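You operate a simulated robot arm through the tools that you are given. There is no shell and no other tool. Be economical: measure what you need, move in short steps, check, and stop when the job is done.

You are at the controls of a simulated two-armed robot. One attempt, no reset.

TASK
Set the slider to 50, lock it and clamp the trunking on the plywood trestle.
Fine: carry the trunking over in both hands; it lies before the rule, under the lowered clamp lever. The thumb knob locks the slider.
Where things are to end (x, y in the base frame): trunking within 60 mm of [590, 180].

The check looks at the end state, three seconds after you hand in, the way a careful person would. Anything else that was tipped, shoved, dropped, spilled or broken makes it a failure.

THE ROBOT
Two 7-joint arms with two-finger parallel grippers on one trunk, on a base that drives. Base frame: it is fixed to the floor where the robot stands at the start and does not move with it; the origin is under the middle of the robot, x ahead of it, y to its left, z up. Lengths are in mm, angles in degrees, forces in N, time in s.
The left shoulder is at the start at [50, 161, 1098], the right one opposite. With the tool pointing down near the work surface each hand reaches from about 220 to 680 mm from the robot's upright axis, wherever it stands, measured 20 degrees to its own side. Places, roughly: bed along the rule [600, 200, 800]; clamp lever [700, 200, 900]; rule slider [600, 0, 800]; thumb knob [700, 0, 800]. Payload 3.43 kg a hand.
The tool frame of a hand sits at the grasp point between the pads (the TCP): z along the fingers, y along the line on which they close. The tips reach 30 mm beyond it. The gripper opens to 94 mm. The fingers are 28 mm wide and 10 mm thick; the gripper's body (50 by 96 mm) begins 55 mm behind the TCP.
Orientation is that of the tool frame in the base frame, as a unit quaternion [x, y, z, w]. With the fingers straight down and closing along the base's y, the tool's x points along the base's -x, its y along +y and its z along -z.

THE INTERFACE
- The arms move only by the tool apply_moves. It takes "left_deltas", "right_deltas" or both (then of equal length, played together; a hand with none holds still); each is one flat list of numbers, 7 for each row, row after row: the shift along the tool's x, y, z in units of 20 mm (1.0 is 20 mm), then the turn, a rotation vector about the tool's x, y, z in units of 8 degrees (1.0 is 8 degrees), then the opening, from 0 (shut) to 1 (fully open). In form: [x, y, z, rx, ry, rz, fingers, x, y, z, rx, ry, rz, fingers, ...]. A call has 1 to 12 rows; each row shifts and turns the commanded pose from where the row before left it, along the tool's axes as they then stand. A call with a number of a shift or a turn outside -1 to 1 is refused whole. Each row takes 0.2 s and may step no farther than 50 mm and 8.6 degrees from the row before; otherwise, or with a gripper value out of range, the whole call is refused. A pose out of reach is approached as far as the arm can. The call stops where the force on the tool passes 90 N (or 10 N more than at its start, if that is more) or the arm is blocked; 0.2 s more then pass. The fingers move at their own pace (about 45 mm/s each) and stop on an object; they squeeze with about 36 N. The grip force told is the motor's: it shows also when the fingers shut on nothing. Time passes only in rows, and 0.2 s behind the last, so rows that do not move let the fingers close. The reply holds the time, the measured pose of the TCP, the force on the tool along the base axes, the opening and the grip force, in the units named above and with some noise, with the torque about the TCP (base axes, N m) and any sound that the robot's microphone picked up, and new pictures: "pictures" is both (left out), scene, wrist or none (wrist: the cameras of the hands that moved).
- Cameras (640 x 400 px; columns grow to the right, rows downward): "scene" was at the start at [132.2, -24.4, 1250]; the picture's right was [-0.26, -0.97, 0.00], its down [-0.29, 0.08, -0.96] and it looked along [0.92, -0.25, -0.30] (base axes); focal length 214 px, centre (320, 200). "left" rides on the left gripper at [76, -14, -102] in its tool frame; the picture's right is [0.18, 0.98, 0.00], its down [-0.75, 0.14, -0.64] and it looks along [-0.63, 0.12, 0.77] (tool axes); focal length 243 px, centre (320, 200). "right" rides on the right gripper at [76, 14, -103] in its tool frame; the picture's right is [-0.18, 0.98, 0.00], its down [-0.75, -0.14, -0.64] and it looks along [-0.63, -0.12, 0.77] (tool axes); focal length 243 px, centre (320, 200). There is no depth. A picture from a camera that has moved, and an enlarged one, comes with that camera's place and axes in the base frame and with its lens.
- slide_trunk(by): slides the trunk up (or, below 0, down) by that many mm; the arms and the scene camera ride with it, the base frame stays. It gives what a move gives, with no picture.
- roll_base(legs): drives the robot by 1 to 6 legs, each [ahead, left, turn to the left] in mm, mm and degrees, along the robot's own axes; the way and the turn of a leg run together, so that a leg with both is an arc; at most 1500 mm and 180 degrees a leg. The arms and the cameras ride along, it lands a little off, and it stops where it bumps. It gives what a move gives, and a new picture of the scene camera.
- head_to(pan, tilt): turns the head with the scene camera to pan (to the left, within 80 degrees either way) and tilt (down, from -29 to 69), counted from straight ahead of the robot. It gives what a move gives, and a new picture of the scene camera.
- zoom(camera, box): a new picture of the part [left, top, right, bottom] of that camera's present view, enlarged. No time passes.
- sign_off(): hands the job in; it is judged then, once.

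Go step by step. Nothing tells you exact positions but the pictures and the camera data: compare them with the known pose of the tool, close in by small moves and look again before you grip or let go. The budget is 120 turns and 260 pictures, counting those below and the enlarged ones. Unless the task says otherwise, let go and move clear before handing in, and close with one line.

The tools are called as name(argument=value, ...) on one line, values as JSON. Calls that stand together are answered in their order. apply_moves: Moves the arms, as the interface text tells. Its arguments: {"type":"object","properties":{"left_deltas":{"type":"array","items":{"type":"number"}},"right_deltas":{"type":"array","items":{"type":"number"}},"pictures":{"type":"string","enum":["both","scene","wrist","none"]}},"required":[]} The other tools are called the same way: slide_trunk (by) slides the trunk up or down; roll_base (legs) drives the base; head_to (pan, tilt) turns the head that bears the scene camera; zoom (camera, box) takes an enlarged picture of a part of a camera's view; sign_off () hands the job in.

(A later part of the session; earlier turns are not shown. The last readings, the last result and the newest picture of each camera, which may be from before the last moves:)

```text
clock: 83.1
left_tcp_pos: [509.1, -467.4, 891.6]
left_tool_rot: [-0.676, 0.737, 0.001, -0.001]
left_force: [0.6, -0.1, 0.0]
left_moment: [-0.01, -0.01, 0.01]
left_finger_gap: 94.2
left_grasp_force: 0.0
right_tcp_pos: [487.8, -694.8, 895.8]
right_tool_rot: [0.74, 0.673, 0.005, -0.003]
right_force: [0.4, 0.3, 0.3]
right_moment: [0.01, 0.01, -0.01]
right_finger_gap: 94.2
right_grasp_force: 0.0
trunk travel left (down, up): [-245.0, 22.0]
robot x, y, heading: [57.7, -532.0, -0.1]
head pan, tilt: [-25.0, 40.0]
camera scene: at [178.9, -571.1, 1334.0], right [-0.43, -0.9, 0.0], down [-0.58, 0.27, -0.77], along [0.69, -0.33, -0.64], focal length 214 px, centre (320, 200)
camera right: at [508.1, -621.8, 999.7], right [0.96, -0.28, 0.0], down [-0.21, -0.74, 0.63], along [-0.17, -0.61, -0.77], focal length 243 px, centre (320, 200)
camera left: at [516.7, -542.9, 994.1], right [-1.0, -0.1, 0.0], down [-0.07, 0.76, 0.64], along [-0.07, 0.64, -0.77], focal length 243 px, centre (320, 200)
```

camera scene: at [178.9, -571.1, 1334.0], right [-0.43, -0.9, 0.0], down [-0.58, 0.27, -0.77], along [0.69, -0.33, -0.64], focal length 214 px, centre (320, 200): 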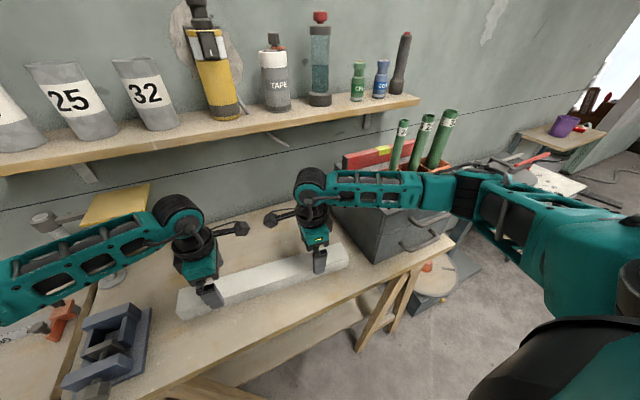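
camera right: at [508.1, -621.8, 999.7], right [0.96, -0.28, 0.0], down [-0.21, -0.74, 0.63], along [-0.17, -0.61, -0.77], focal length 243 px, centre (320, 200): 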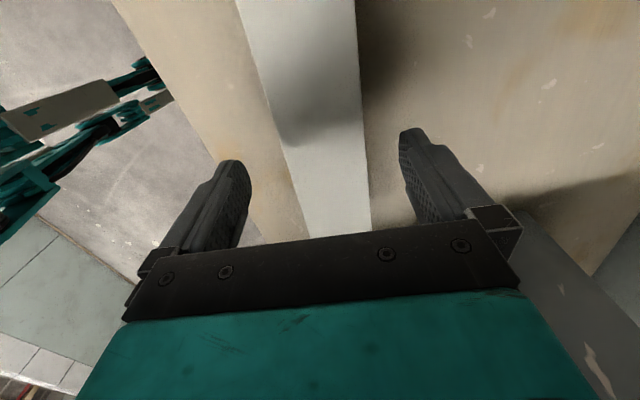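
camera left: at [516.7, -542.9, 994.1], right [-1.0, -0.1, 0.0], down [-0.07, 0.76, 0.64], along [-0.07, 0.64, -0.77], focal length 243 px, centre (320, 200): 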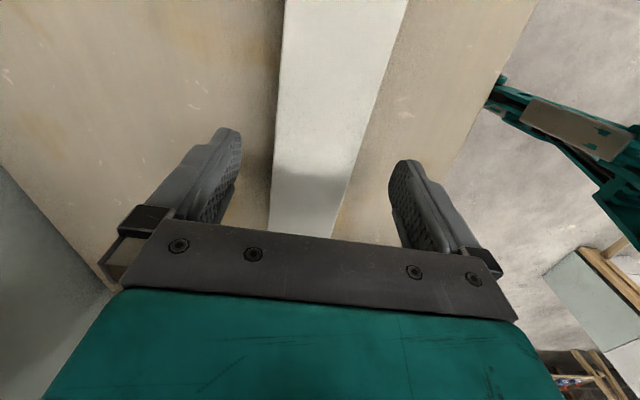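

apply_moves(left_deltas=[0, 0, 0.86, 0, 0, 0, 1, 0, 0, 0.86, 0, 0, 0, 1, 0, 0, 0.86, 0, 0, 0, 1], right_deltas=[0, 0, 0.93, 0, 0, 0, 1, 0, 0, 0.93, 0, 0, 0, 1, 0, 0, 0.93, 0, 0, 0, 1], pictures="scene")

```text
clock: 83.9
left_tcp_pos: [507.3, -465.9, 840.2]
left_tool_rot: [-0.675, 0.738, 0.001, -0.001]
left_force: [0.3, -0.9, -0.4]
left_moment: [0.03, 0.01, -0.02]
left_finger_gap: 94.1
left_grasp_force: 0.0
right_tcp_pos: [488.2, -694.0, 838.3]
right_tool_rot: [0.739, 0.673, 0.004, -0.002]
right_force: [-0.4, -0.6, 0.0]
right_moment: [0.0, 0.01, 0.01]
right_finger_gap: 93.8
right_grasp_force: 0.1
trunk travel left (down, up): [-245.0, 22.0]
robot x, y, heading: [60.7, -533.7, 0.0]
head pan, tilt: [-25.0, 40.0]
camera scene: at [178.9, -571.1, 1334.0], right [-0.43, -0.9, 0.0], down [-0.58, 0.27, -0.77], along [0.69, -0.33, -0.64], focal length 214 px, centre (320, 200)
```

scene: 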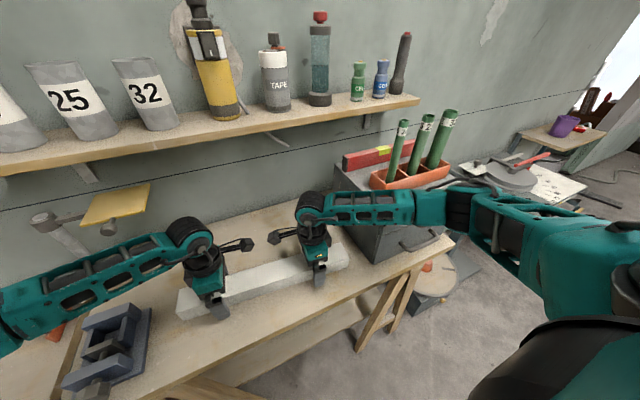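

No contact this time, and both hands are at grip height, so I'll close them.

apply_moves(left_deltas=[0, 0, 0, 0, 0, 0, 0.4, 0, 0, 0, 0, 0, 0, 0.4, 0, 0, 0, 0, 0, 0, 0.4, 0, 0, 0, 0, 0, 0, 0.4], right_deltas=[0, 0, 0, 0, 0, 0, 0.4, 0, 0, 0, 0, 0, 0, 0.4, 0, 0, 0, 0, 0, 0, 0.4, 0, 0, 0, 0, 0, 0, 0.4], pictures="none")

apply_moves(left_deltas=[0, 0, -0.5, 0, 0, 0, 0.4, 0, 0, -0.9, 0, 0, 0, 0.4, 0, 0, -0.9, 0, 0, 0, 0.4], right_deltas=[0, 0, -0.5, 0, 0, 0, 0.4, 0, 0, -0.9, 0, 0, 0, 0.4, 0, 0, -0.9, 0, 0, 0, 0.4], pictures="both")

```text
clock: 84.9
left_tcp_pos: [507.4, -464.1, 840.7]
left_tool_rot: [-0.675, 0.738, 0.002, -0.002]
left_force: [0.7, -0.5, 0.2]
left_moment: [0.07, -0.06, -0.11]
left_finger_gap: 62.3
left_grasp_force: 36.0
right_tcp_pos: [487.4, -693.9, 838.6]
right_tool_rot: [0.739, 0.673, 0.004, -0.002]
right_force: [-0.1, 0.2, 0.4]
right_moment: [-0.03, -0.07, 0.08]
right_finger_gap: 62.3
right_grasp_force: 35.5
trunk travel left (down, up): [-245.0, 22.0]
robot x, y, heading: [56.4, -533.9, -0.2]
head pan, tilt: [-25.0, 40.0]
```

```text
clock: 85.7
left_tcp_pos: [507.8, -467.7, 885.2]
left_tool_rot: [-0.676, 0.737, 0.001, -0.001]
left_force: [-0.1, 2.1, -2.9]
left_moment: [0.08, -0.21, -0.31]
left_finger_gap: 62.2
left_grasp_force: 35.7
right_tcp_pos: [487.0, -695.4, 885.1]
right_tool_rot: [0.74, 0.673, 0.004, -0.002]
right_force: [0.3, -2.9, -1.1]
right_moment: [0.15, 0.17, 0.28]
right_finger_gap: 62.3
right_grasp_force: 36.3
trunk travel left (down, up): [-245.0, 22.0]
robot x, y, heading: [60.7, -534.3, 0.0]
head pan, tilt: [-25.0, 40.0]
camera scene: at [178.9, -571.1, 1334.0], right [-0.43, -0.9, 0.0], down [-0.58, 0.27, -0.77], along [0.69, -0.33, -0.64], focal length 214 px, centre (320, 200)
camera right: at [508.2, -622.2, 988.8], right [0.96, -0.28, 0.0], down [-0.21, -0.74, 0.64], along [-0.18, -0.61, -0.77], focal length 243 px, centre (320, 200)
camera left: at [515.5, -543.4, 989.3], right [-1.0, -0.1, 0.0], down [-0.07, 0.76, 0.64], along [-0.06, 0.64, -0.77], focal length 243 px, centre (320, 200)
```

scene: 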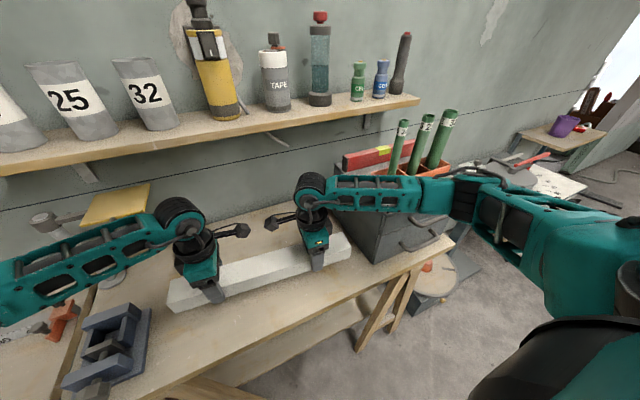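
right: 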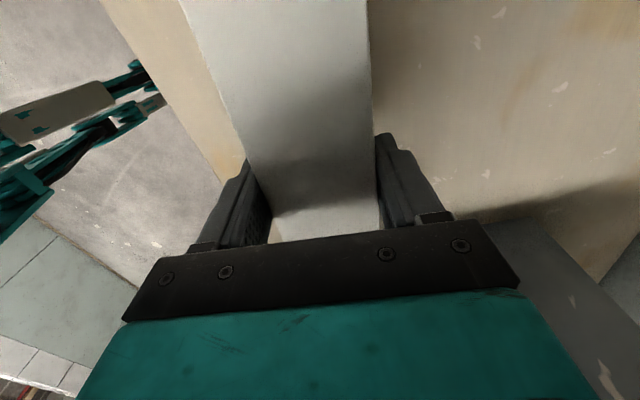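
left: 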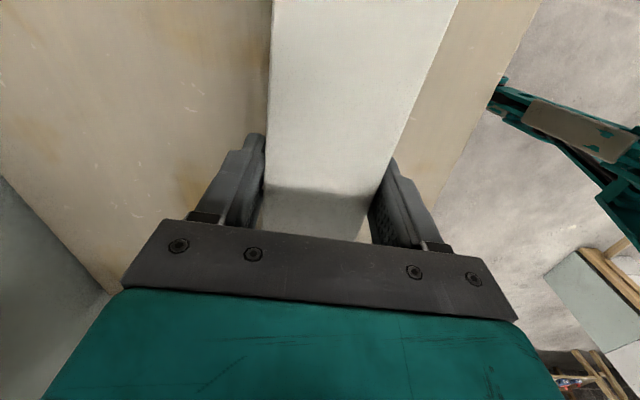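

The trunking is lifted, level and light. I'll raise it further and square it to the y axis before driving left.

apply_moves(left_deltas=[0, 0, -1, 0, 0, 0, 0.4, 0, 0, -1, 0, 0, 0, 0.4, 0, 0, -1, 0, 0, 0, 0.4, 0, 0, -1, 0, 0, 0, 0.4, 0, 0, -1, 0, 0, 0, 0.4, 0, 0.17, 0, 0, 0, -0.217, 0.4, 0, 0.17, 0, 0, 0, -0.217, 0.4, 0, 0.17, 0, 0, 0, -0.217, 0.4], right_deltas=[0, 0, -1, 0, 0, 0, 0.4, 0, 0, -1, 0, 0, 0, 0.4, 0, 0, -1, 0, 0, 0, 0.4, 0, 0, -1, 0, 0, 0, 0.4, 0, 0, -1, 0, 0, 0, 0.4, 0, 0.17, 0, 0, 0, -0.217, 0.4, 0, 0.17, 0, 0, 0, -0.217, 0.4, 0, 0.17, 0, 0, 0, -0.217, 0.4], pictures="none")

head_to(pan=0, tilt=45)

```text
clock: 87.5
left_tcp_pos: [498.7, -466.4, 988.7]
left_tool_rot: [0.707, -0.707, 0.0, 0.004]
left_force: [-2.7, -6.5, -7.8]
left_moment: [0.68, -0.12, -0.1]
left_finger_gap: 62.4
left_grasp_force: 35.5
right_tcp_pos: [497.2, -696.2, 984.9]
right_tool_rot: [0.708, 0.706, 0.006, -0.003]
right_force: [2.6, 7.1, 3.4]
right_moment: [0.54, 0.12, -0.52]
right_finger_gap: 61.9
right_grasp_force: 36.4
trunk travel left (down, up): [-245.0, 22.0]
robot x, y, heading: [60.8, -530.9, 0.0]
head pan, tilt: [-25.0, 40.0]
```

```text
clock: 88.3
left_tcp_pos: [498.3, -467.8, 989.1]
left_tool_rot: [-0.707, 0.707, 0.001, -0.003]
left_force: [-4.2, -12.2, -5.7]
left_moment: [0.28, 0.14, -0.63]
left_finger_gap: 62.2
left_grasp_force: 36.5
right_tcp_pos: [497.7, -696.8, 985.1]
right_tool_rot: [0.708, 0.706, 0.006, -0.002]
right_force: [5.3, 12.3, 0.8]
right_moment: [0.42, -0.1, -0.56]
right_finger_gap: 62.5
right_grasp_force: 36.1
trunk travel left (down, up): [-245.0, 22.0]
robot x, y, heading: [60.8, -528.8, -0.1]
head pan, tilt: [0.0, 45.0]
camera scene: at [183.4, -535.3, 1326.7], right [0.0, -1.0, 0.0], down [-0.71, 0.0, -0.71], along [0.71, 0.0, -0.71], focal length 214 px, centre (320, 200)
```

scene: 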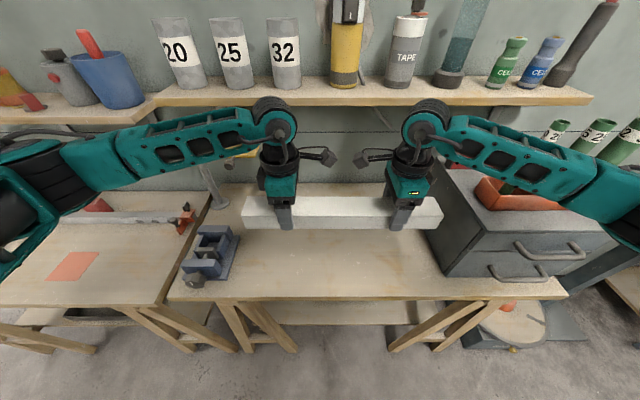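

It's squared and held firmly, with the path at x≈500, z≈985 clear of the vise, pole and shelves. I'll drive left 755 mm.

roll_base(legs=[[0, 400, 0], [0, 350, 0]])

```text
clock: 92.7
left_tcp_pos: [497.3, 279.8, 988.7]
left_tool_rot: [0.71, -0.705, 0.0, 0.003]
left_force: [-1.9, -18.8, -2.1]
left_moment: [-0.11, -0.07, -0.38]
left_finger_gap: 62.4
left_grasp_force: 35.8
right_tcp_pos: [497.3, 47.7, 985.6]
right_tool_rot: [0.707, 0.708, 0.004, -0.002]
right_force: [2.3, 20.0, -2.7]
right_moment: [-0.17, 0.0, -0.07]
right_finger_gap: 62.1
right_grasp_force: 35.8
trunk travel left (down, up): [-245.0, 22.0]
robot x, y, heading: [59.1, 208.3, 0.0]
head pan, tilt: [0.0, 45.0]
camera scene: at [182.9, 208.5, 1326.7], right [0.0, -1.0, 0.0], down [-0.71, 0.0, -0.71], along [0.71, 0.0, -0.71], focal length 214 px, centre (320, 200)
```

scene: 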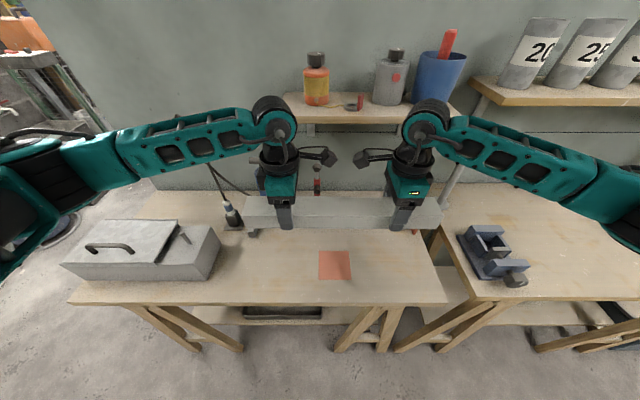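

The trunking's centre is near y≈161 over the rule trestle. Before I move it forward, I'll check how close the clamp is to the left hand's camera.

zoom(camera="scene", box=[240, 140, 400, 240])

zoom(camera="right", box=[0, 0, 640, 400])

zoom(camera="left", box=[0, 0, 640, 400])

```text
4.00 times, centred on (320, 190) of scene
camera zoom: at [182.9, 208.5, 1326.7], right [0.0, -1.0, 0.0], down [-0.71, 0.0, -0.71], along [0.71, 0.0, -0.71], focal length 858 px, centre (320, 240)
```

zoom: 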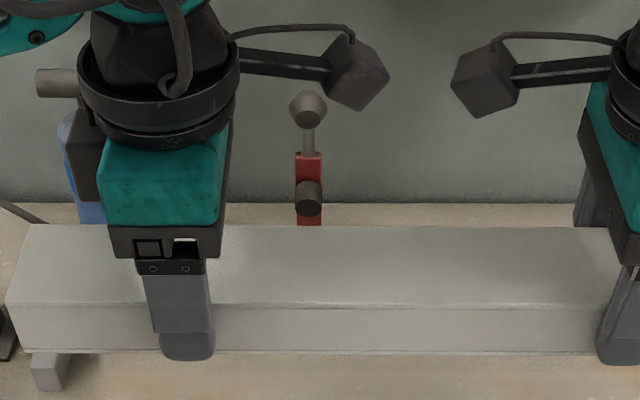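

```text
1.00 times, centred on (320, 200) of right
camera zoom: at [511.5, 123.5, 1089.3], right [0.98, -0.18, 0.0], down [-0.14, -0.76, 0.63], along [-0.11, -0.62, -0.77], focal length 243 px, centre (320, 200)
```

zoom: 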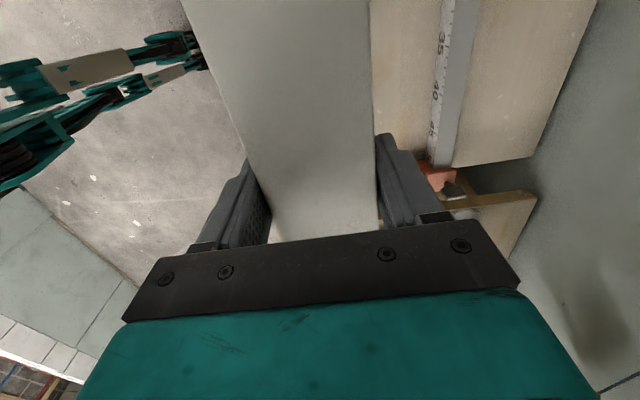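

```text
1.00 times, centred on (320, 200) of left
camera zoom: at [512.9, 203.8, 1091.3], right [-0.98, -0.19, 0.0], down [-0.14, 0.75, 0.64], along [-0.13, 0.63, -0.77], focal length 243 px, centre (320, 200)
```

zoom: 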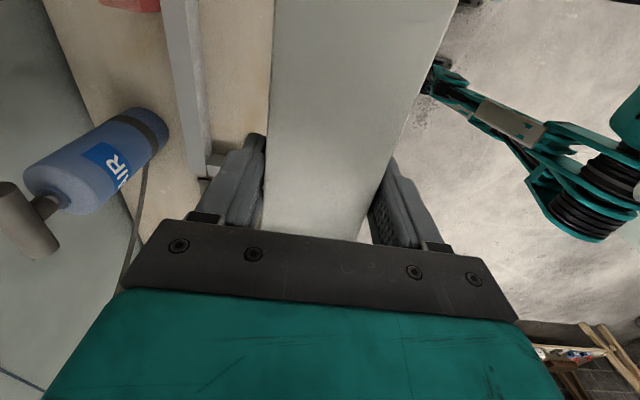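

The clamp spindle tip is at about (643, 217, 900) and the left camera will end about 18 mm short of it in x, which is enough. I'll lower to just above the table at x≈497.

apply_moves(left_deltas=[0.03, 0, 0.982, 0, 0, 0, 0.4, 0.03, 0, 0.982, 0, 0, 0, 0.4, 0, 0, 0.982, 0, 0, 0, 0.4, 0, 0, 0.982, 0, 0, 0, 0.4, 0, 0, 0.982, 0, 0, 0, 0.4, 0, 0, 0.982, 0, 0, 0, 0.4, 0, 0, 0.982, 0, 0, 0, 0.4, 0, 0, 0.982, 0, 0, 0, 0.4], right_deltas=[0.03, 0, 0.964, 0, 0, 0, 0.4, 0.03, 0, 0.964, 0, 0, 0, 0.4, 0, 0, 0.964, 0, 0, 0, 0.4, 0, 0, 0.964, 0, 0, 0, 0.4, 0, 0, 0.964, 0, 0, 0, 0.4, 0, 0, 0.964, 0, 0, 0, 0.4, 0, 0, 0.964, 0, 0, 0, 0.4, 0, 0, 0.964, 0, 0, 0, 0.4], pictures="both")

```text
clock: 94.5
left_tcp_pos: [497.0, 277.3, 831.0]
left_tool_rot: [0.71, -0.704, -0.001, 0.001]
left_force: [0.2, 20.2, 5.2]
left_moment: [-0.77, 0.05, -0.05]
left_finger_gap: 62.3
left_grasp_force: 35.6
right_tcp_pos: [498.9, 48.6, 830.0]
right_tool_rot: [0.707, 0.707, 0.002, -0.002]
right_force: [0.2, -20.7, -8.2]
right_moment: [-0.7, -0.05, 0.15]
right_finger_gap: 62.6
right_grasp_force: 36.5
trunk travel left (down, up): [-245.0, 22.0]
robot x, y, heading: [55.8, 208.1, 0.4]
head pan, tilt: [0.0, 45.0]
camera scene: at [183.0, 207.9, 1326.7], right [0.0, -1.0, 0.0], down [-0.71, 0.0, -0.71], along [0.71, 0.0, -0.71], focal length 214 px, centre (320, 200)
camera right: at [512.2, 123.3, 933.8], right [0.98, -0.18, 0.0], down [-0.14, -0.76, 0.64], along [-0.12, -0.63, -0.77], focal length 243 px, centre (320, 200)
camera left: at [512.4, 202.3, 934.5], right [-0.98, -0.19, 0.0], down [-0.15, 0.75, 0.64], along [-0.13, 0.63, -0.77], focal length 243 px, centre (320, 200)
```

scene: 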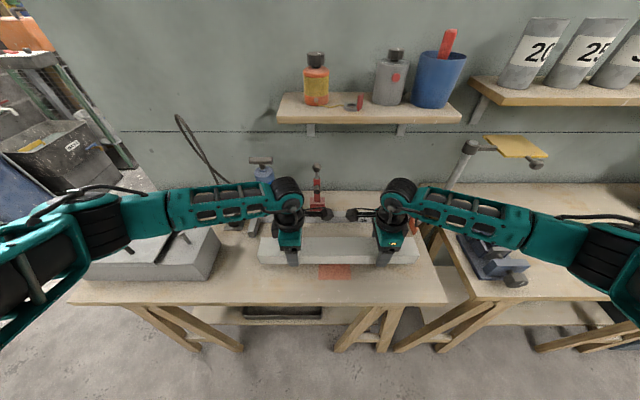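
right: 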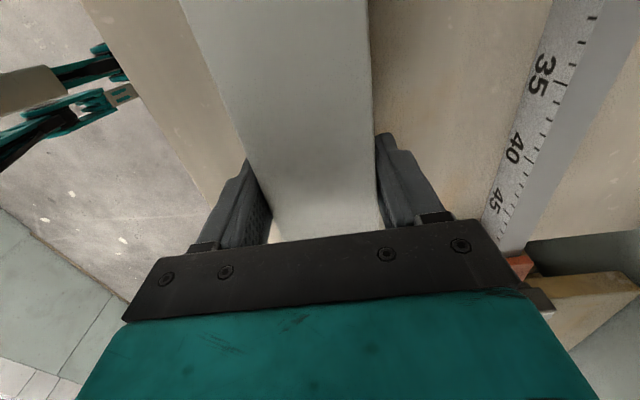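
left: 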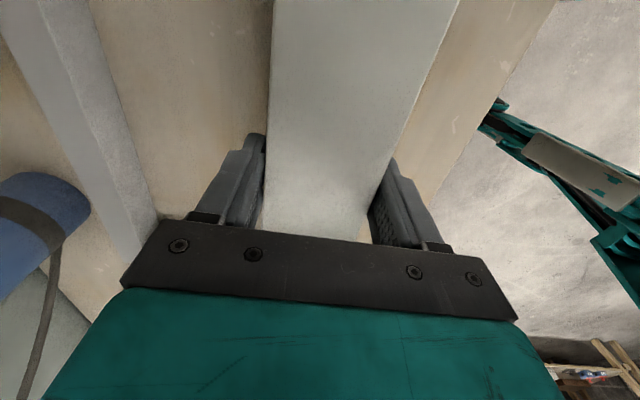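

Clear so far. I'll lower 18 mm, then move forward to x≈584.

apply_moves(left_deltas=[0, 0, 0.9, 0, 0, 0, 0.4, 0, -0.87, 0, 0, 0, 0, 0.4, 0, -0.87, 0, 0, 0, 0, 0.4, 0, -0.87, 0, 0, 0, 0, 0.4], right_deltas=[0, 0, 0.88, 0, 0, 0, 0.4, 0, 0.85, 0, 0, 0, 0, 0.4, 0, 0.85, 0, 0, 0, 0, 0.4, 0, 0.85, 0, 0, 0, 0, 0.4], pictures="both")

zoom(camera="scene", box=[240, 140, 440, 265])

```text
clock: 95.5
left_tcp_pos: [549.9, 279.2, 811.5]
left_tool_rot: [0.71, -0.704, -0.002, 0.002]
left_force: [-2.7, 19.2, 1.6]
left_moment: [-0.43, -0.3, -0.54]
left_finger_gap: 62.1
left_grasp_force: 35.8
right_tcp_pos: [551.0, 48.7, 812.2]
right_tool_rot: [0.707, 0.707, 0.004, -0.003]
right_force: [2.0, -18.6, -6.9]
right_moment: [-0.65, 0.33, -0.1]
right_finger_gap: 62.3
right_grasp_force: 35.6
trunk travel left (down, up): [-245.0, 22.0]
robot x, y, heading: [59.2, 207.5, 0.2]
head pan, tilt: [0.0, 45.0]
camera scene: at [183.2, 208.0, 1326.6], right [0.0, -1.0, 0.0], down [-0.71, 0.0, -0.71], along [0.71, 0.0, -0.71], focal length 214 px, centre (320, 200)
camera right: at [564.4, 124.9, 916.9], right [0.98, -0.18, 0.0], down [-0.14, -0.76, 0.64], along [-0.12, -0.62, -0.77], focal length 243 px, centre (320, 200)
camera left: at [565.2, 203.6, 914.7], right [-0.98, -0.19, 0.0], down [-0.14, 0.75, 0.64], along [-0.13, 0.63, -0.77], focal length 243 px, centre (320, 200)
```

scene: 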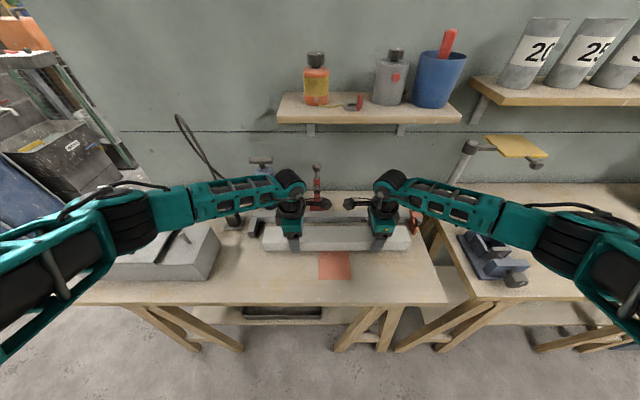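
right: 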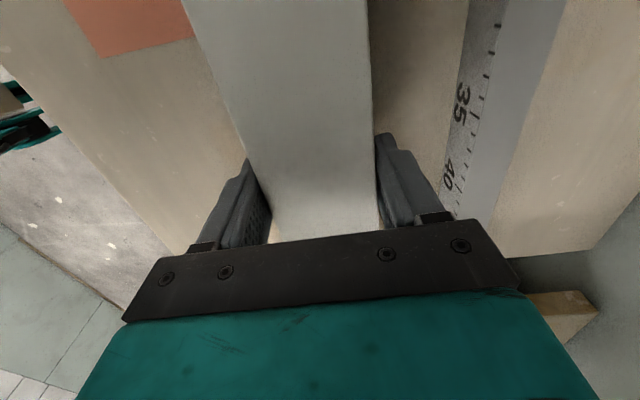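
left: 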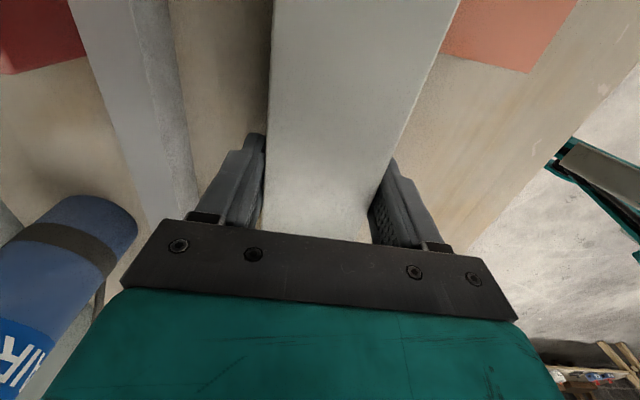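

```text
3.20 times, centred on (340, 202) of scene
camera zoom: at [183.2, 208.0, 1326.6], right [0.0, -1.0, 0.0], down [-0.71, 0.0, -0.71], along [0.71, 0.0, -0.71], focal length 686 px, centre (256, 192)
```

zoom: 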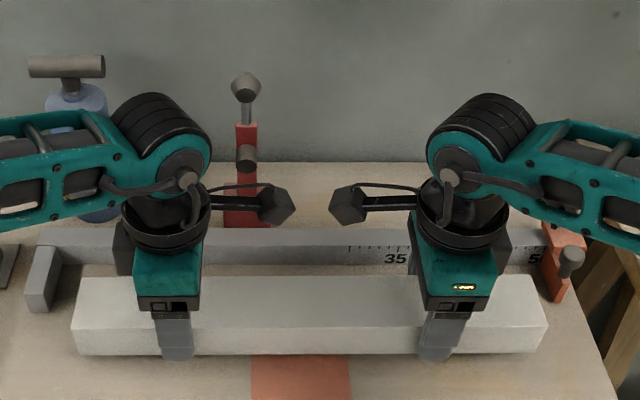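

Good clearance all round. I'll go forward the last 34 mm, then down about 12 mm.

apply_moves(left_deltas=[0, -0.85, 0, 0, 0, 0, 0.4, 0, -0.85, 0, 0, 0, 0, 0.4, 0, 0, 0.3, 0, 0, 0, 0.4, 0, 0, 0.3, 0, 0, 0, 0.4], right_deltas=[0, 0.825, 0, 0, 0, 0, 0.4, 0, 0.825, 0, 0, 0, 0, 0.4, 0, 0, 0.3, 0, 0, 0, 0.4, 0, 0, 0.3, 0, 0, 0, 0.4], pictures="both")

zoom(camera="scene", box=[240, 140, 440, 265])

```text
clock: 96.5
left_tcp_pos: [583.2, 277.2, 802.0]
left_tool_rot: [0.71, -0.704, -0.001, 0.0]
left_force: [-6.3, 17.9, 14.3]
left_moment: [0.58, 0.13, -0.7]
left_finger_gap: 62.3
left_grasp_force: 35.8
right_tcp_pos: [583.0, 49.7, 802.6]
right_tool_rot: [0.707, 0.707, 0.007, -0.001]
right_force: [4.8, -20.7, -2.9]
right_moment: [0.7, 0.3, -0.28]
right_finger_gap: 62.2
right_grasp_force: 36.0
trunk travel left (down, up): [-245.0, 22.0]
robot x, y, heading: [60.6, 207.3, 0.2]
head pan, tilt: [0.0, 45.0]
camera scene: at [181.4, 207.4, 1327.3], right [0.0, -1.0, 0.0], down [-0.71, 0.0, -0.71], along [0.71, 0.0, -0.71], focal length 214 px, centre (320, 200)
camera right: at [596.9, 124.1, 906.9], right [0.98, -0.18, 0.01], down [-0.15, -0.76, 0.63], along [-0.11, -0.62, -0.77], focal length 243 px, centre (320, 200)
camera left: at [598.4, 202.5, 904.4], right [-0.98, -0.19, 0.0], down [-0.15, 0.75, 0.64], along [-0.12, 0.63, -0.77], focal length 243 px, centre (320, 200)
```

scene: 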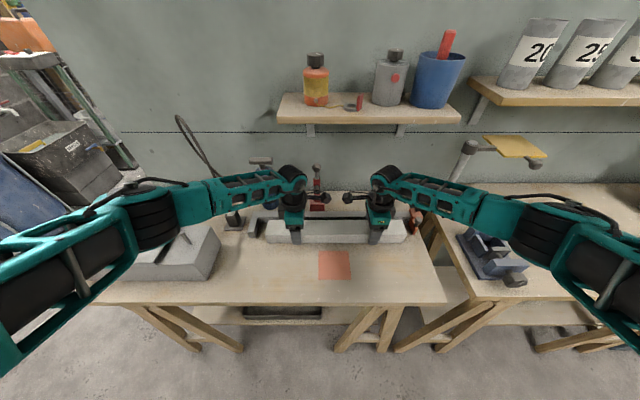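
right: 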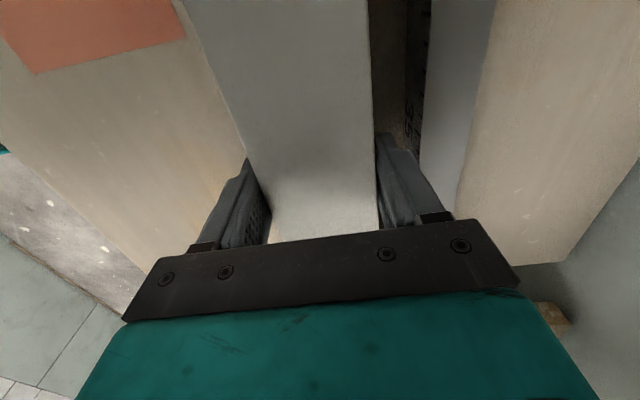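
left: 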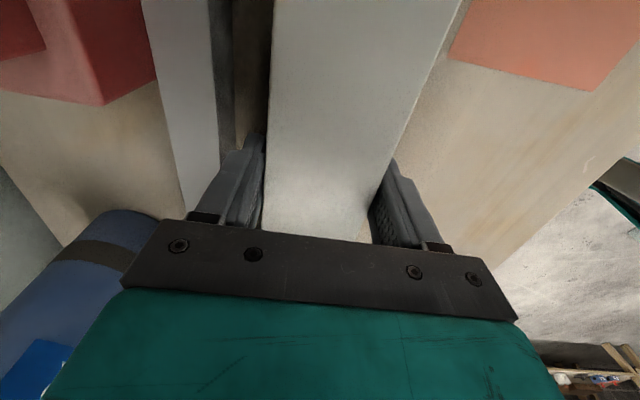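

```text
3.20 times, centred on (340, 202) of scene
camera zoom: at [181.4, 207.4, 1327.3], right [0.0, -1.0, 0.0], down [-0.71, 0.0, -0.71], along [0.71, 0.0, -0.71], focal length 686 px, centre (256, 192)
```

zoom: 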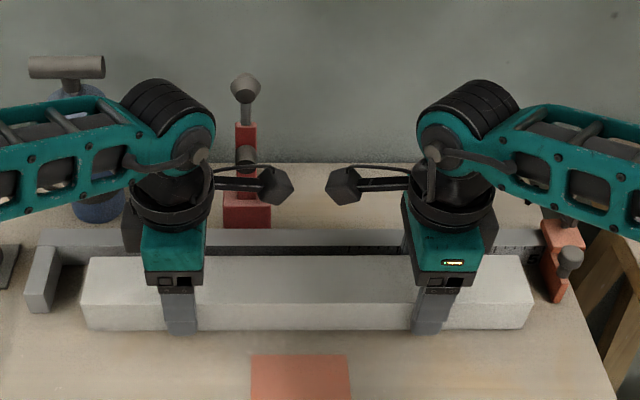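

There's light contact under the left hand. I'll lower a touch more to seat both ends.

apply_moves(left_deltas=[0, 0, 0.1, 0, 0, 0, 0.4, 0, 0, 0, 0, 0, 0, 0.4], right_deltas=[0, 0, 0.15, 0, 0, 0, 0.4, 0, 0, 0.05, 0, 0, 0, 0.4], pictures="none")

zoom(camera="scene", box=[255, 200, 425, 270])

```text
clock: 97.1
left_tcp_pos: [583.0, 276.5, 799.9]
left_tool_rot: [0.71, -0.704, 0.001, 0.001]
left_force: [0.7, 15.3, 14.0]
left_moment: [0.74, 0.08, -0.67]
left_finger_gap: 62.2
left_grasp_force: 35.8
right_tcp_pos: [583.8, 48.7, 798.3]
right_tool_rot: [0.707, 0.707, 0.006, -0.002]
right_force: [1.1, -21.2, 10.6]
right_moment: [0.71, 0.01, -0.15]
right_finger_gap: 62.3
right_grasp_force: 35.6
trunk travel left (down, up): [-245.0, 22.0]
robot x, y, heading: [56.7, 209.0, 0.3]
head pan, tilt: [0.0, 45.0]
```

```text
3.76 times, centred on (340, 235) of scene
camera zoom: at [180.8, 207.2, 1327.3], right [0.0, -1.0, 0.0], down [-0.71, 0.0, -0.71], along [0.71, 0.0, -0.71], focal length 807 px, centre (245, 68)
```

zoom: 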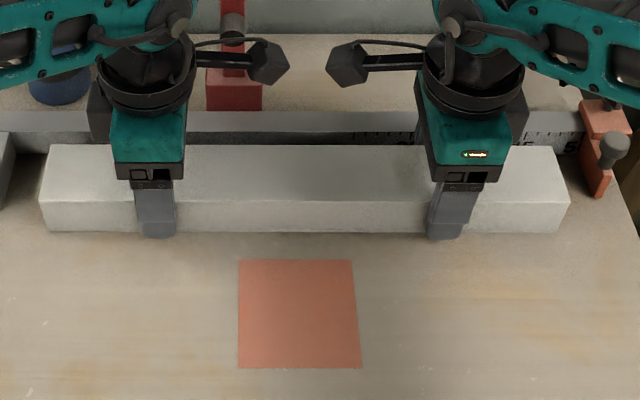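

Both ends are seated at TCP z≈799. I'll release with a small opening so the rear fingers stay off the rule.

apply_moves(left_deltas=[0, 0, 0, 0, 0, 0, 0.75, 0, 0, 0, 0, 0, 0, 0.75], right_deltas=[0, 0, 0, 0, 0, 0, 0.75, 0, 0, 0, 0, 0, 0, 0.75], pictures="wrist")

```text
clock: 97.7
left_tcp_pos: [583.4, 276.7, 798.8]
left_tool_rot: [0.709, -0.705, 0.001, 0.002]
left_force: [-0.1, -0.1, 0.1]
left_moment: [0.0, 0.03, 0.02]
left_finger_gap: 70.5
left_grasp_force: 0.1
right_tcp_pos: [582.2, 52.9, 797.1]
right_tool_rot: [0.706, 0.708, 0.006, -0.004]
right_force: [0.3, -0.2, 0.0]
right_moment: [0.01, -0.02, 0.02]
right_finger_gap: 70.3
right_grasp_force: 0.0
trunk travel left (down, up): [-245.0, 22.0]
robot x, y, heading: [57.5, 211.5, 0.3]
head pan, tilt: [0.0, 45.0]
camera right: at [596.1, 127.6, 901.5], right [0.98, -0.18, 0.0], down [-0.14, -0.76, 0.63], along [-0.11, -0.62, -0.78], focal length 243 px, centre (320, 200)
camera left: at [598.1, 201.8, 901.2], right [-0.98, -0.19, 0.0], down [-0.14, 0.76, 0.64], along [-0.13, 0.63, -0.77], focal length 243 px, centre (320, 200)
```

right: 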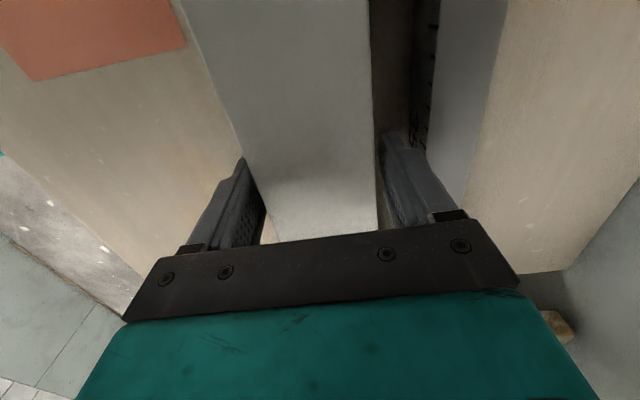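
left: 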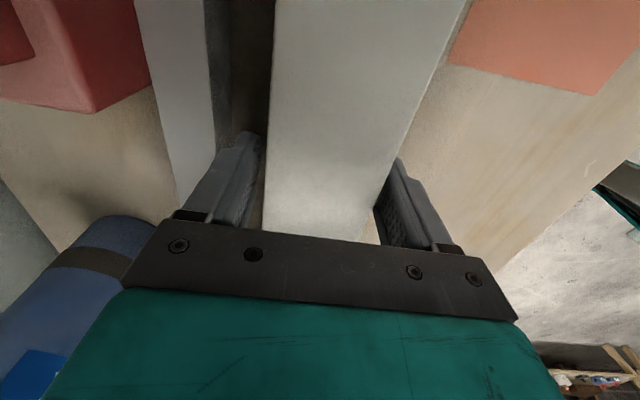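

It's released and free on both sides. I'll lift both hands straight up and then retract them.

apply_moves(left_deltas=[0, 0, -0.8, 0, 0, 0, 0.75, 0, 0, -0.8, 0, 0, 0, 0.75, 0, 0, -0.9, 0, 0, 0, 0.75, 0, 0.9, 0, 0, 0, 0, 0.75, 0, 0.9, 0, 0, 0, 0, 0.75, 0, 0.9, 0, 0, 0, 0, 0.75, 0, 0.9, -0.9, 0, 0, 0, 0.75, 0, 0.9, -0.9, 0, 0, 0, 0.75, 0, 0, -0.9, 0, 0, 0, 0.75, 0, 0, -0.9, 0, 0, 0, 0.75, 0, 0, -0.9, 0, 0, 0, 0.75], right_deltas=[0, 0, -0.8, 0, 0, 0, 0.75, 0, 0, -0.8, 0, 0, 0, 0.75, 0, 0, -0.9, 0, 0, 0, 0.75, 0, -0.9, 0, 0, 0, 0, 0.75, 0, -0.9, 0, 0, 0, 0, 0.75, 0, -0.9, 0, 0, 0, 0, 0.75, 0, -0.9, -0.9, 0, 0, 0, 0.75, 0, -0.9, -0.9, 0, 0, 0, 0.75, 0, 0, -0.9, 0, 0, 0, 0.75, 0, 0, -0.9, 0, 0, 0, 0.75, 0, 0, -0.9, 0, 0, 0, 0.75], pictures="scene")

zoom(camera="scene", box=[240, 140, 440, 265])

```text
clock: 100.1
left_tcp_pos: [494.1, 276.1, 940.0]
left_tool_rot: [0.71, -0.704, 0.0, 0.003]
left_force: [-0.3, 0.4, 0.8]
left_moment: [-0.04, 0.02, 0.0]
left_finger_gap: 70.4
left_grasp_force: 0.0
right_tcp_pos: [491.2, 50.3, 938.0]
right_tool_rot: [0.706, 0.708, 0.005, -0.002]
right_force: [0.4, 0.9, 0.6]
right_moment: [-0.01, -0.03, 0.0]
right_finger_gap: 70.5
right_grasp_force: 0.0
trunk travel left (down, up): [-245.0, 22.0]
robot x, y, heading: [60.2, 206.9, 0.3]
head pan, tilt: [0.0, 45.0]
camera scene: at [182.4, 208.0, 1326.7], right [0.0, -1.0, 0.0], down [-0.71, 0.0, -0.71], along [0.71, 0.0, -0.71], focal length 214 px, centre (320, 200)
```

scene: 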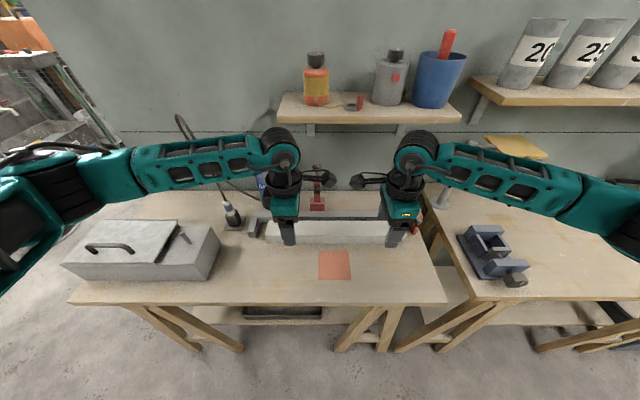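

```text
3.20 times, centred on (340, 202) of scene
camera zoom: at [182.4, 208.0, 1326.7], right [0.0, -1.0, 0.0], down [-0.71, 0.0, -0.71], along [0.71, 0.0, -0.71], focal length 686 px, centre (256, 192)
```

zoom: 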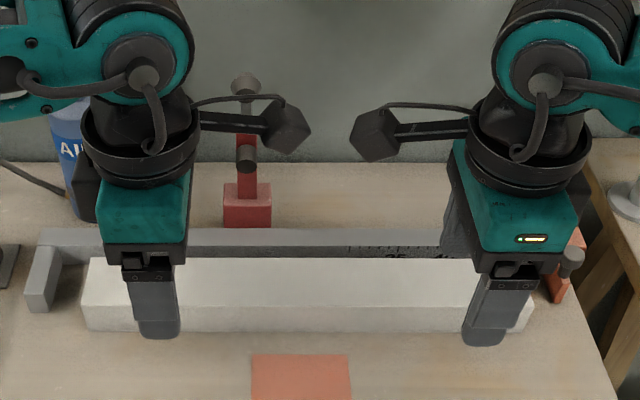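

The trunking lies before the rule, squarely placed. The clamp's handle knob is at about (677, 217, 962) above a pivot near z≈812. I'll use the left hand, yaw 0 and tilted forward, to pull the lever down, after clearing the right hand away.

apply_moves(left_deltas=[0, 0, 0, 0, 0, 0.9375, 0.75, 0, 0, 0, 0, 0, 0.9375, 0.75, 0, 0, 0, 0, 0, 0.9375, 0.75, 0, 0, 0, 0, 0, 0.9375, 0.75, 0, 0, 0, 0, 0, 0.9375, 0.75, 0, 0, 0, 0, 0, 0.9375, 0.75, 0, 0, 0, 0, 0, 0.9375, 0.75, 0, 0, 0, 0, 0, 0.9375, 0.75, 0, 0, 0, 0, 0, 0.9375, 0.75, 0, 0, 0, 0, 0, 0.9375, 0.75, 0, 0, 0, 0, 0, 0.9375, 0.75, 0, 0, 0, 0, 0, 0.9375, 0.75], right_deltas=[-0.9, 0, 0, 0, 0, 0, 0.75, -0.9, 0, 0, 0, 0, 0, 0.75, -0.9, 0, 0, 0, 0, 0, 0.75, -0.9, 0, 0, 0, 0, 0, 0.75, -0.9, 0, 0, 0, 0, 0, 0.75, -0.9, 0, 0, 0, 0, 0, 0.75, 0, 0, 0, 0, 0, 0, 0.75, 0, 0, 0, 0, 0, 0, 0.75, 0, 0, 0, 0, 0, 0, 0.75, 0, 0, 0, 0, 0, 0, 0.75, 0, 0, 0, 0, 0, 0, 0.75, 0, 0, 0, 0, 0, 0, 0.75], pictures="none")

apply_moves(left_deltas=[0, -0.6, -0.8, 0, -1, 0, 0.75, 0, -0.6, -0.8, 0, -1, 0, 0.75, 0, -0.6, -0.8, 0, -1, 0, 0.75, 0, -0.6, 0, 0, -1, 0, 0.75, 0, -0.55, 0, 0, -1, 0, 0.75])

zoom(camera="left", box=[240, 60, 400, 230])

```text
clock: 102.7
left_tcp_pos: [493.9, 277.5, 939.6]
left_tool_rot: [-0.002, 1.0, -0.001, -0.001]
left_force: [-0.3, -0.3, -0.3]
left_moment: [0.0, -0.01, 0.01]
left_finger_gap: 70.5
left_grasp_force: 0.0
right_tcp_pos: [492.1, -57.1, 935.8]
right_tool_rot: [0.706, 0.708, 0.005, -0.002]
right_force: [-0.6, 0.2, -0.7]
right_moment: [0.01, 0.02, 0.0]
right_finger_gap: 70.4
right_grasp_force: 0.0
trunk travel left (down, up): [-245.0, 22.0]
robot x, y, heading: [59.8, 205.1, 0.3]
head pan, tilt: [0.0, 45.0]
```

```text
clock: 103.9
left_tcp_pos: [489.4, 217.5, 988.9]
left_tool_rot: [-0.005, 0.94, 0.0, 0.342]
left_force: [0.7, 0.5, -0.1]
left_moment: [-0.01, -0.01, 0.02]
left_finger_gap: 70.4
left_grasp_force: 0.1
right_tcp_pos: [493.3, -56.9, 937.6]
right_tool_rot: [0.707, 0.707, 0.005, -0.003]
right_force: [0.1, -0.6, 0.2]
right_moment: [-0.01, -0.04, -0.02]
right_finger_gap: 70.3
right_grasp_force: 0.0
trunk travel left (down, up): [-245.0, 22.0]
robot x, y, heading: [59.3, 207.4, 0.1]
head pan, tilt: [0.0, 45.0]
camera scene: at [182.5, 207.7, 1326.8], right [0.0, -1.0, 0.0], down [-0.71, 0.0, -0.71], along [0.71, 0.0, -0.71], focal length 214 px, centre (320, 200)
camera left: at [363.7, 203.1, 1017.7], right [-0.15, 0.98, -0.12], down [0.16, 0.15, 0.98], along [0.98, 0.12, -0.18], focal length 243 px, centre (320, 200)
```

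scene: 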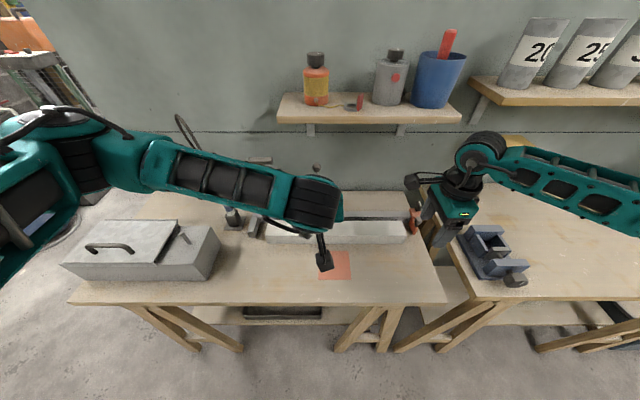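
left: 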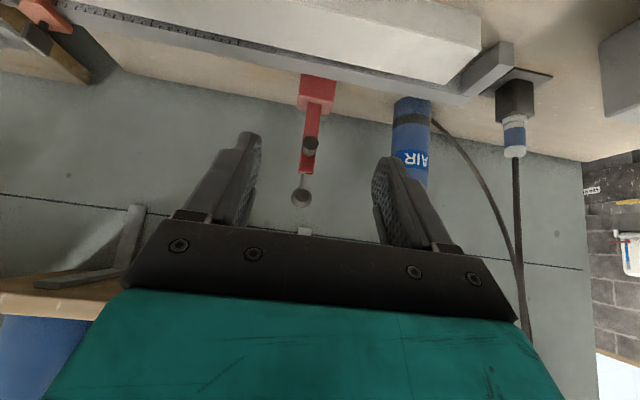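

```text
2.35 times, centred on (320, 145) of left
camera zoom: at [363.7, 203.1, 1017.7], right [-0.15, 0.98, -0.12], down [0.16, 0.15, 0.98], along [0.98, 0.12, -0.18], focal length 571 px, centre (320, 329)
```

zoom: 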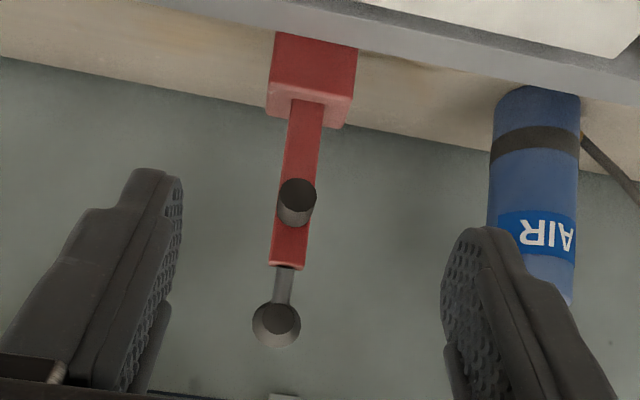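

The ray to the knob confirms (677, 217, 961). I'll approach along the fingers.

apply_moves(left_deltas=[-0.88, 0, 0, 0, 0, 0, 0.6, -0.88, 0, 0, 0, 0, 0, 0.6, -0.88, 0, 0, 0, 0, 0, 0.6, -0.88, 0, 0, 0, 0, 0, 0.6, -0.88, 0, 0, 0, 0, 0, 0.6, -0.88, 0, 0, 0, 0, 0, 0.6, -0.88, 0, 0, 0, 0, 0, 0.6, 0, 0, 0.98, 0, 0, 0, 0.6, 0, 0, 0.98, 0, 0, 0, 0.6, 0, 0, 0.98, 0, 0, 0, 0.6, 0, 0, 0.98, 0, 0, 0, 0.6, 0, 0, 0.98, 0, 0, 0, 0.6], pictures="both")

zoom(camera="left", box=[240, 60, 400, 230])

```text
clock: 106.5
left_tcp_pos: [645.1, 218.9, 990.0]
left_tool_rot: [-0.003, 0.94, -0.001, 0.34]
left_force: [0.1, 0.2, -0.4]
left_moment: [0.0, 0.02, 0.01]
left_finger_gap: 56.5
left_grasp_force: 0.0
right_tcp_pos: [493.0, -58.3, 936.6]
right_tool_rot: [0.706, 0.708, 0.005, -0.002]
right_force: [0.6, 0.4, 0.1]
right_moment: [0.02, 0.03, -0.01]
right_finger_gap: 70.6
right_grasp_force: 0.1
trunk travel left (down, up): [-245.0, 22.0]
robot x, y, heading: [58.4, 208.8, 0.1]
head pan, tilt: [0.0, 45.0]
camera scene: at [182.8, 208.0, 1326.7], right [0.0, -1.0, 0.0], down [-0.71, 0.0, -0.71], along [0.71, 0.0, -0.71], focal length 214 px, centre (320, 200)
camera left: at [521.0, 205.0, 1020.6], right [-0.15, 0.98, -0.12], down [0.17, 0.14, 0.98], along [0.97, 0.12, -0.18], focal length 243 px, centre (320, 200)
```

scene: 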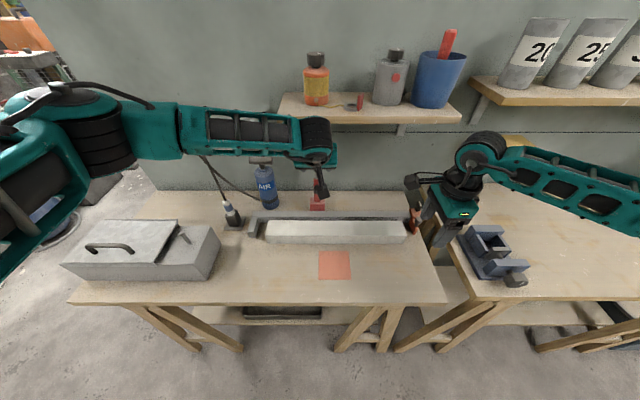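
left: 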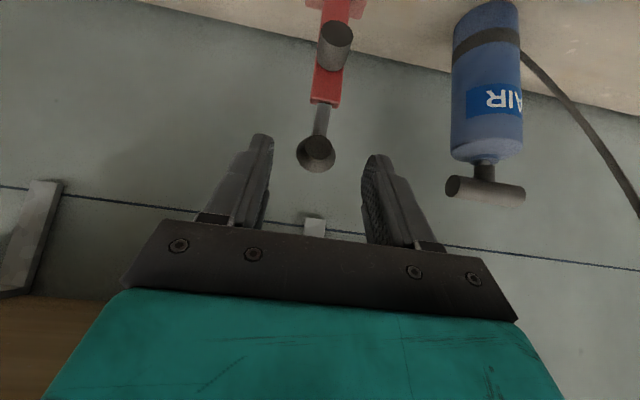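

```text
2.35 times, centred on (320, 145) of left
camera zoom: at [521.0, 205.0, 1020.6], right [-0.15, 0.98, -0.12], down [0.17, 0.14, 0.98], along [0.97, 0.12, -0.18], focal length 571 px, centre (320, 329)
```

zoom: 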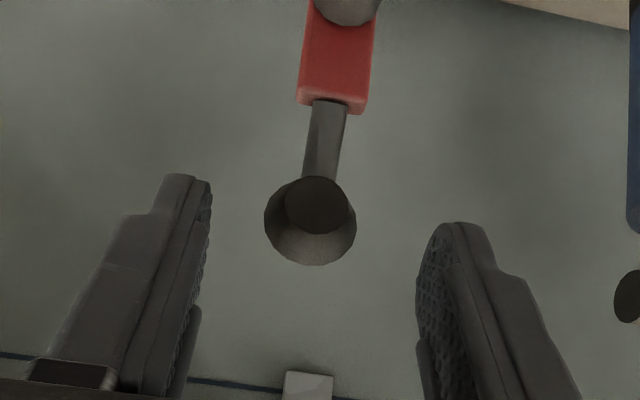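

The knob is centred. I'll advance 40 mm and grip it.

apply_moves(left_deltas=[-0.11, -0.02, 1, 0, 0, 0, 0.6, -0.11, -0.02, 1, 0, 0, 0, 0.6, 0, 0, 0, 0, 0, 0, 0.1, 0, 0, 0, 0, 0, 0, 0.1, 0, 0, 0, 0, 0, 0, 0.1, 0, 0, 0, 0, 0, 0, 0.1], pictures="wrist")

zoom(camera="scene", box=[270, 140, 370, 240])

```text
clock: 107.9
left_tcp_pos: [675.2, 217.7, 962.7]
left_tool_rot: [-0.003, 0.94, -0.001, 0.34]
left_force: [0.8, -2.2, -2.0]
left_moment: [-0.02, -0.02, -0.04]
left_finger_gap: 27.1
left_grasp_force: 44.9
right_tcp_pos: [491.8, -57.2, 937.2]
right_tool_rot: [0.706, 0.708, 0.005, -0.002]
right_force: [0.4, -1.2, -0.9]
right_moment: [0.02, -0.02, -0.01]
right_finger_gap: 70.5
right_grasp_force: 0.0
trunk travel left (down, up): [-245.0, 22.0]
robot x, y, heading: [57.8, 210.3, 0.0]
head pan, tilt: [0.0, 45.0]
camera left: at [550.7, 203.8, 992.6], right [-0.15, 0.98, -0.12], down [0.17, 0.15, 0.98], along [0.97, 0.12, -0.19], focal length 243 px, centre (320, 200)
```

left: 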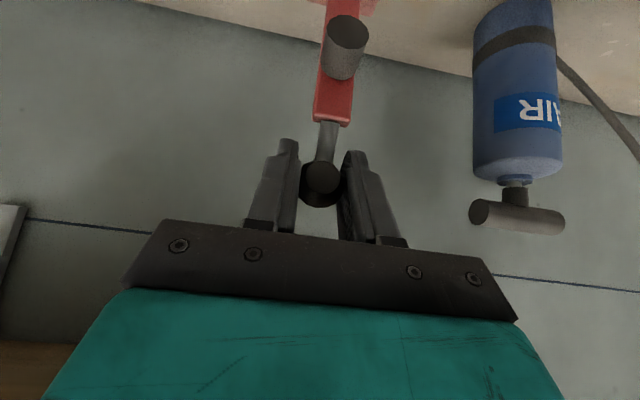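

```text
4.00 times, centred on (320, 190) of scene
camera zoom: at [182.7, 207.7, 1326.7], right [0.0, -1.0, 0.0], down [-0.71, 0.0, -0.71], along [0.71, 0.0, -0.71], focal length 858 px, centre (320, 240)
```

zoom: 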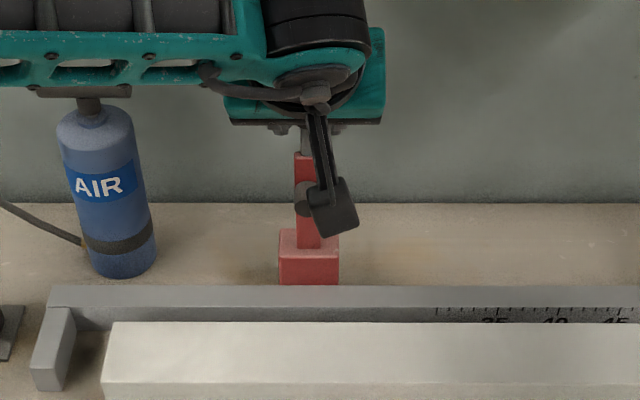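

I have the knob at 27 mm. I'll pull the lever along its arc in short steps and watch the force.

apply_moves(left_deltas=[0.56, 0, -0.42, 0, 0, 0, 0.1, 0.6, 0, -0.36, 0, 0, 0, 0.1, 0.633, 0, -0.298, 0, 0, 0, 0.1, 0.661, 0, -0.231, 0, 0, 0, 0.1], pictures="wrist")

zoom(camera="scene", box=[270, 140, 370, 240])

```text
clock: 108.9
left_tcp_pos: [620.7, 219.2, 954.4]
left_tool_rot: [-0.004, 0.939, -0.001, 0.343]
left_force: [5.0, -0.7, 11.9]
left_moment: [-0.02, -1.28, -0.01]
left_finger_gap: 27.6
left_grasp_force: 45.1
right_tcp_pos: [492.7, -56.6, 936.9]
right_tool_rot: [0.706, 0.708, 0.006, -0.003]
right_force: [0.1, 0.2, 0.7]
right_moment: [-0.02, -0.01, -0.02]
right_finger_gap: 70.1
right_grasp_force: 0.0
trunk travel left (down, up): [-245.0, 22.0]
robot x, y, heading: [61.8, 207.5, 0.1]
head pan, tilt: [0.0, 45.0]
camera left: at [495.7, 203.5, 983.4], right [-0.15, 0.98, -0.12], down [0.16, 0.15, 0.98], along [0.98, 0.13, -0.18], focal length 243 px, centre (320, 200)
```

left: 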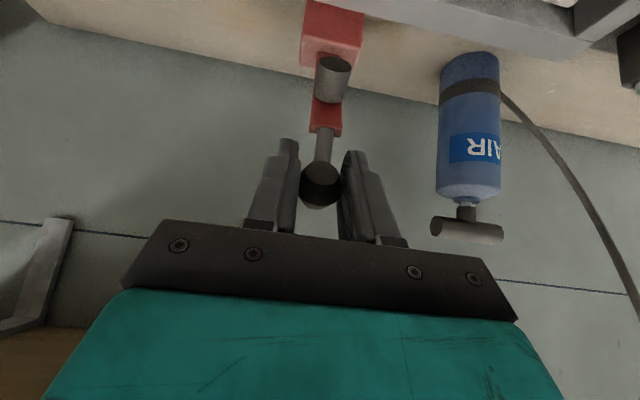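

```text
4.00 times, centred on (320, 190) of scene
camera zoom: at [181.6, 207.9, 1327.1], right [0.0, -1.0, 0.0], down [-0.71, 0.0, -0.71], along [0.71, 0.0, -0.71], focal length 858 px, centre (320, 240)
```

zoom: 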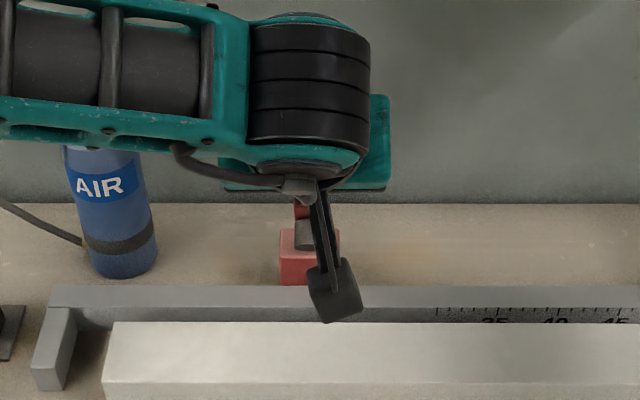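

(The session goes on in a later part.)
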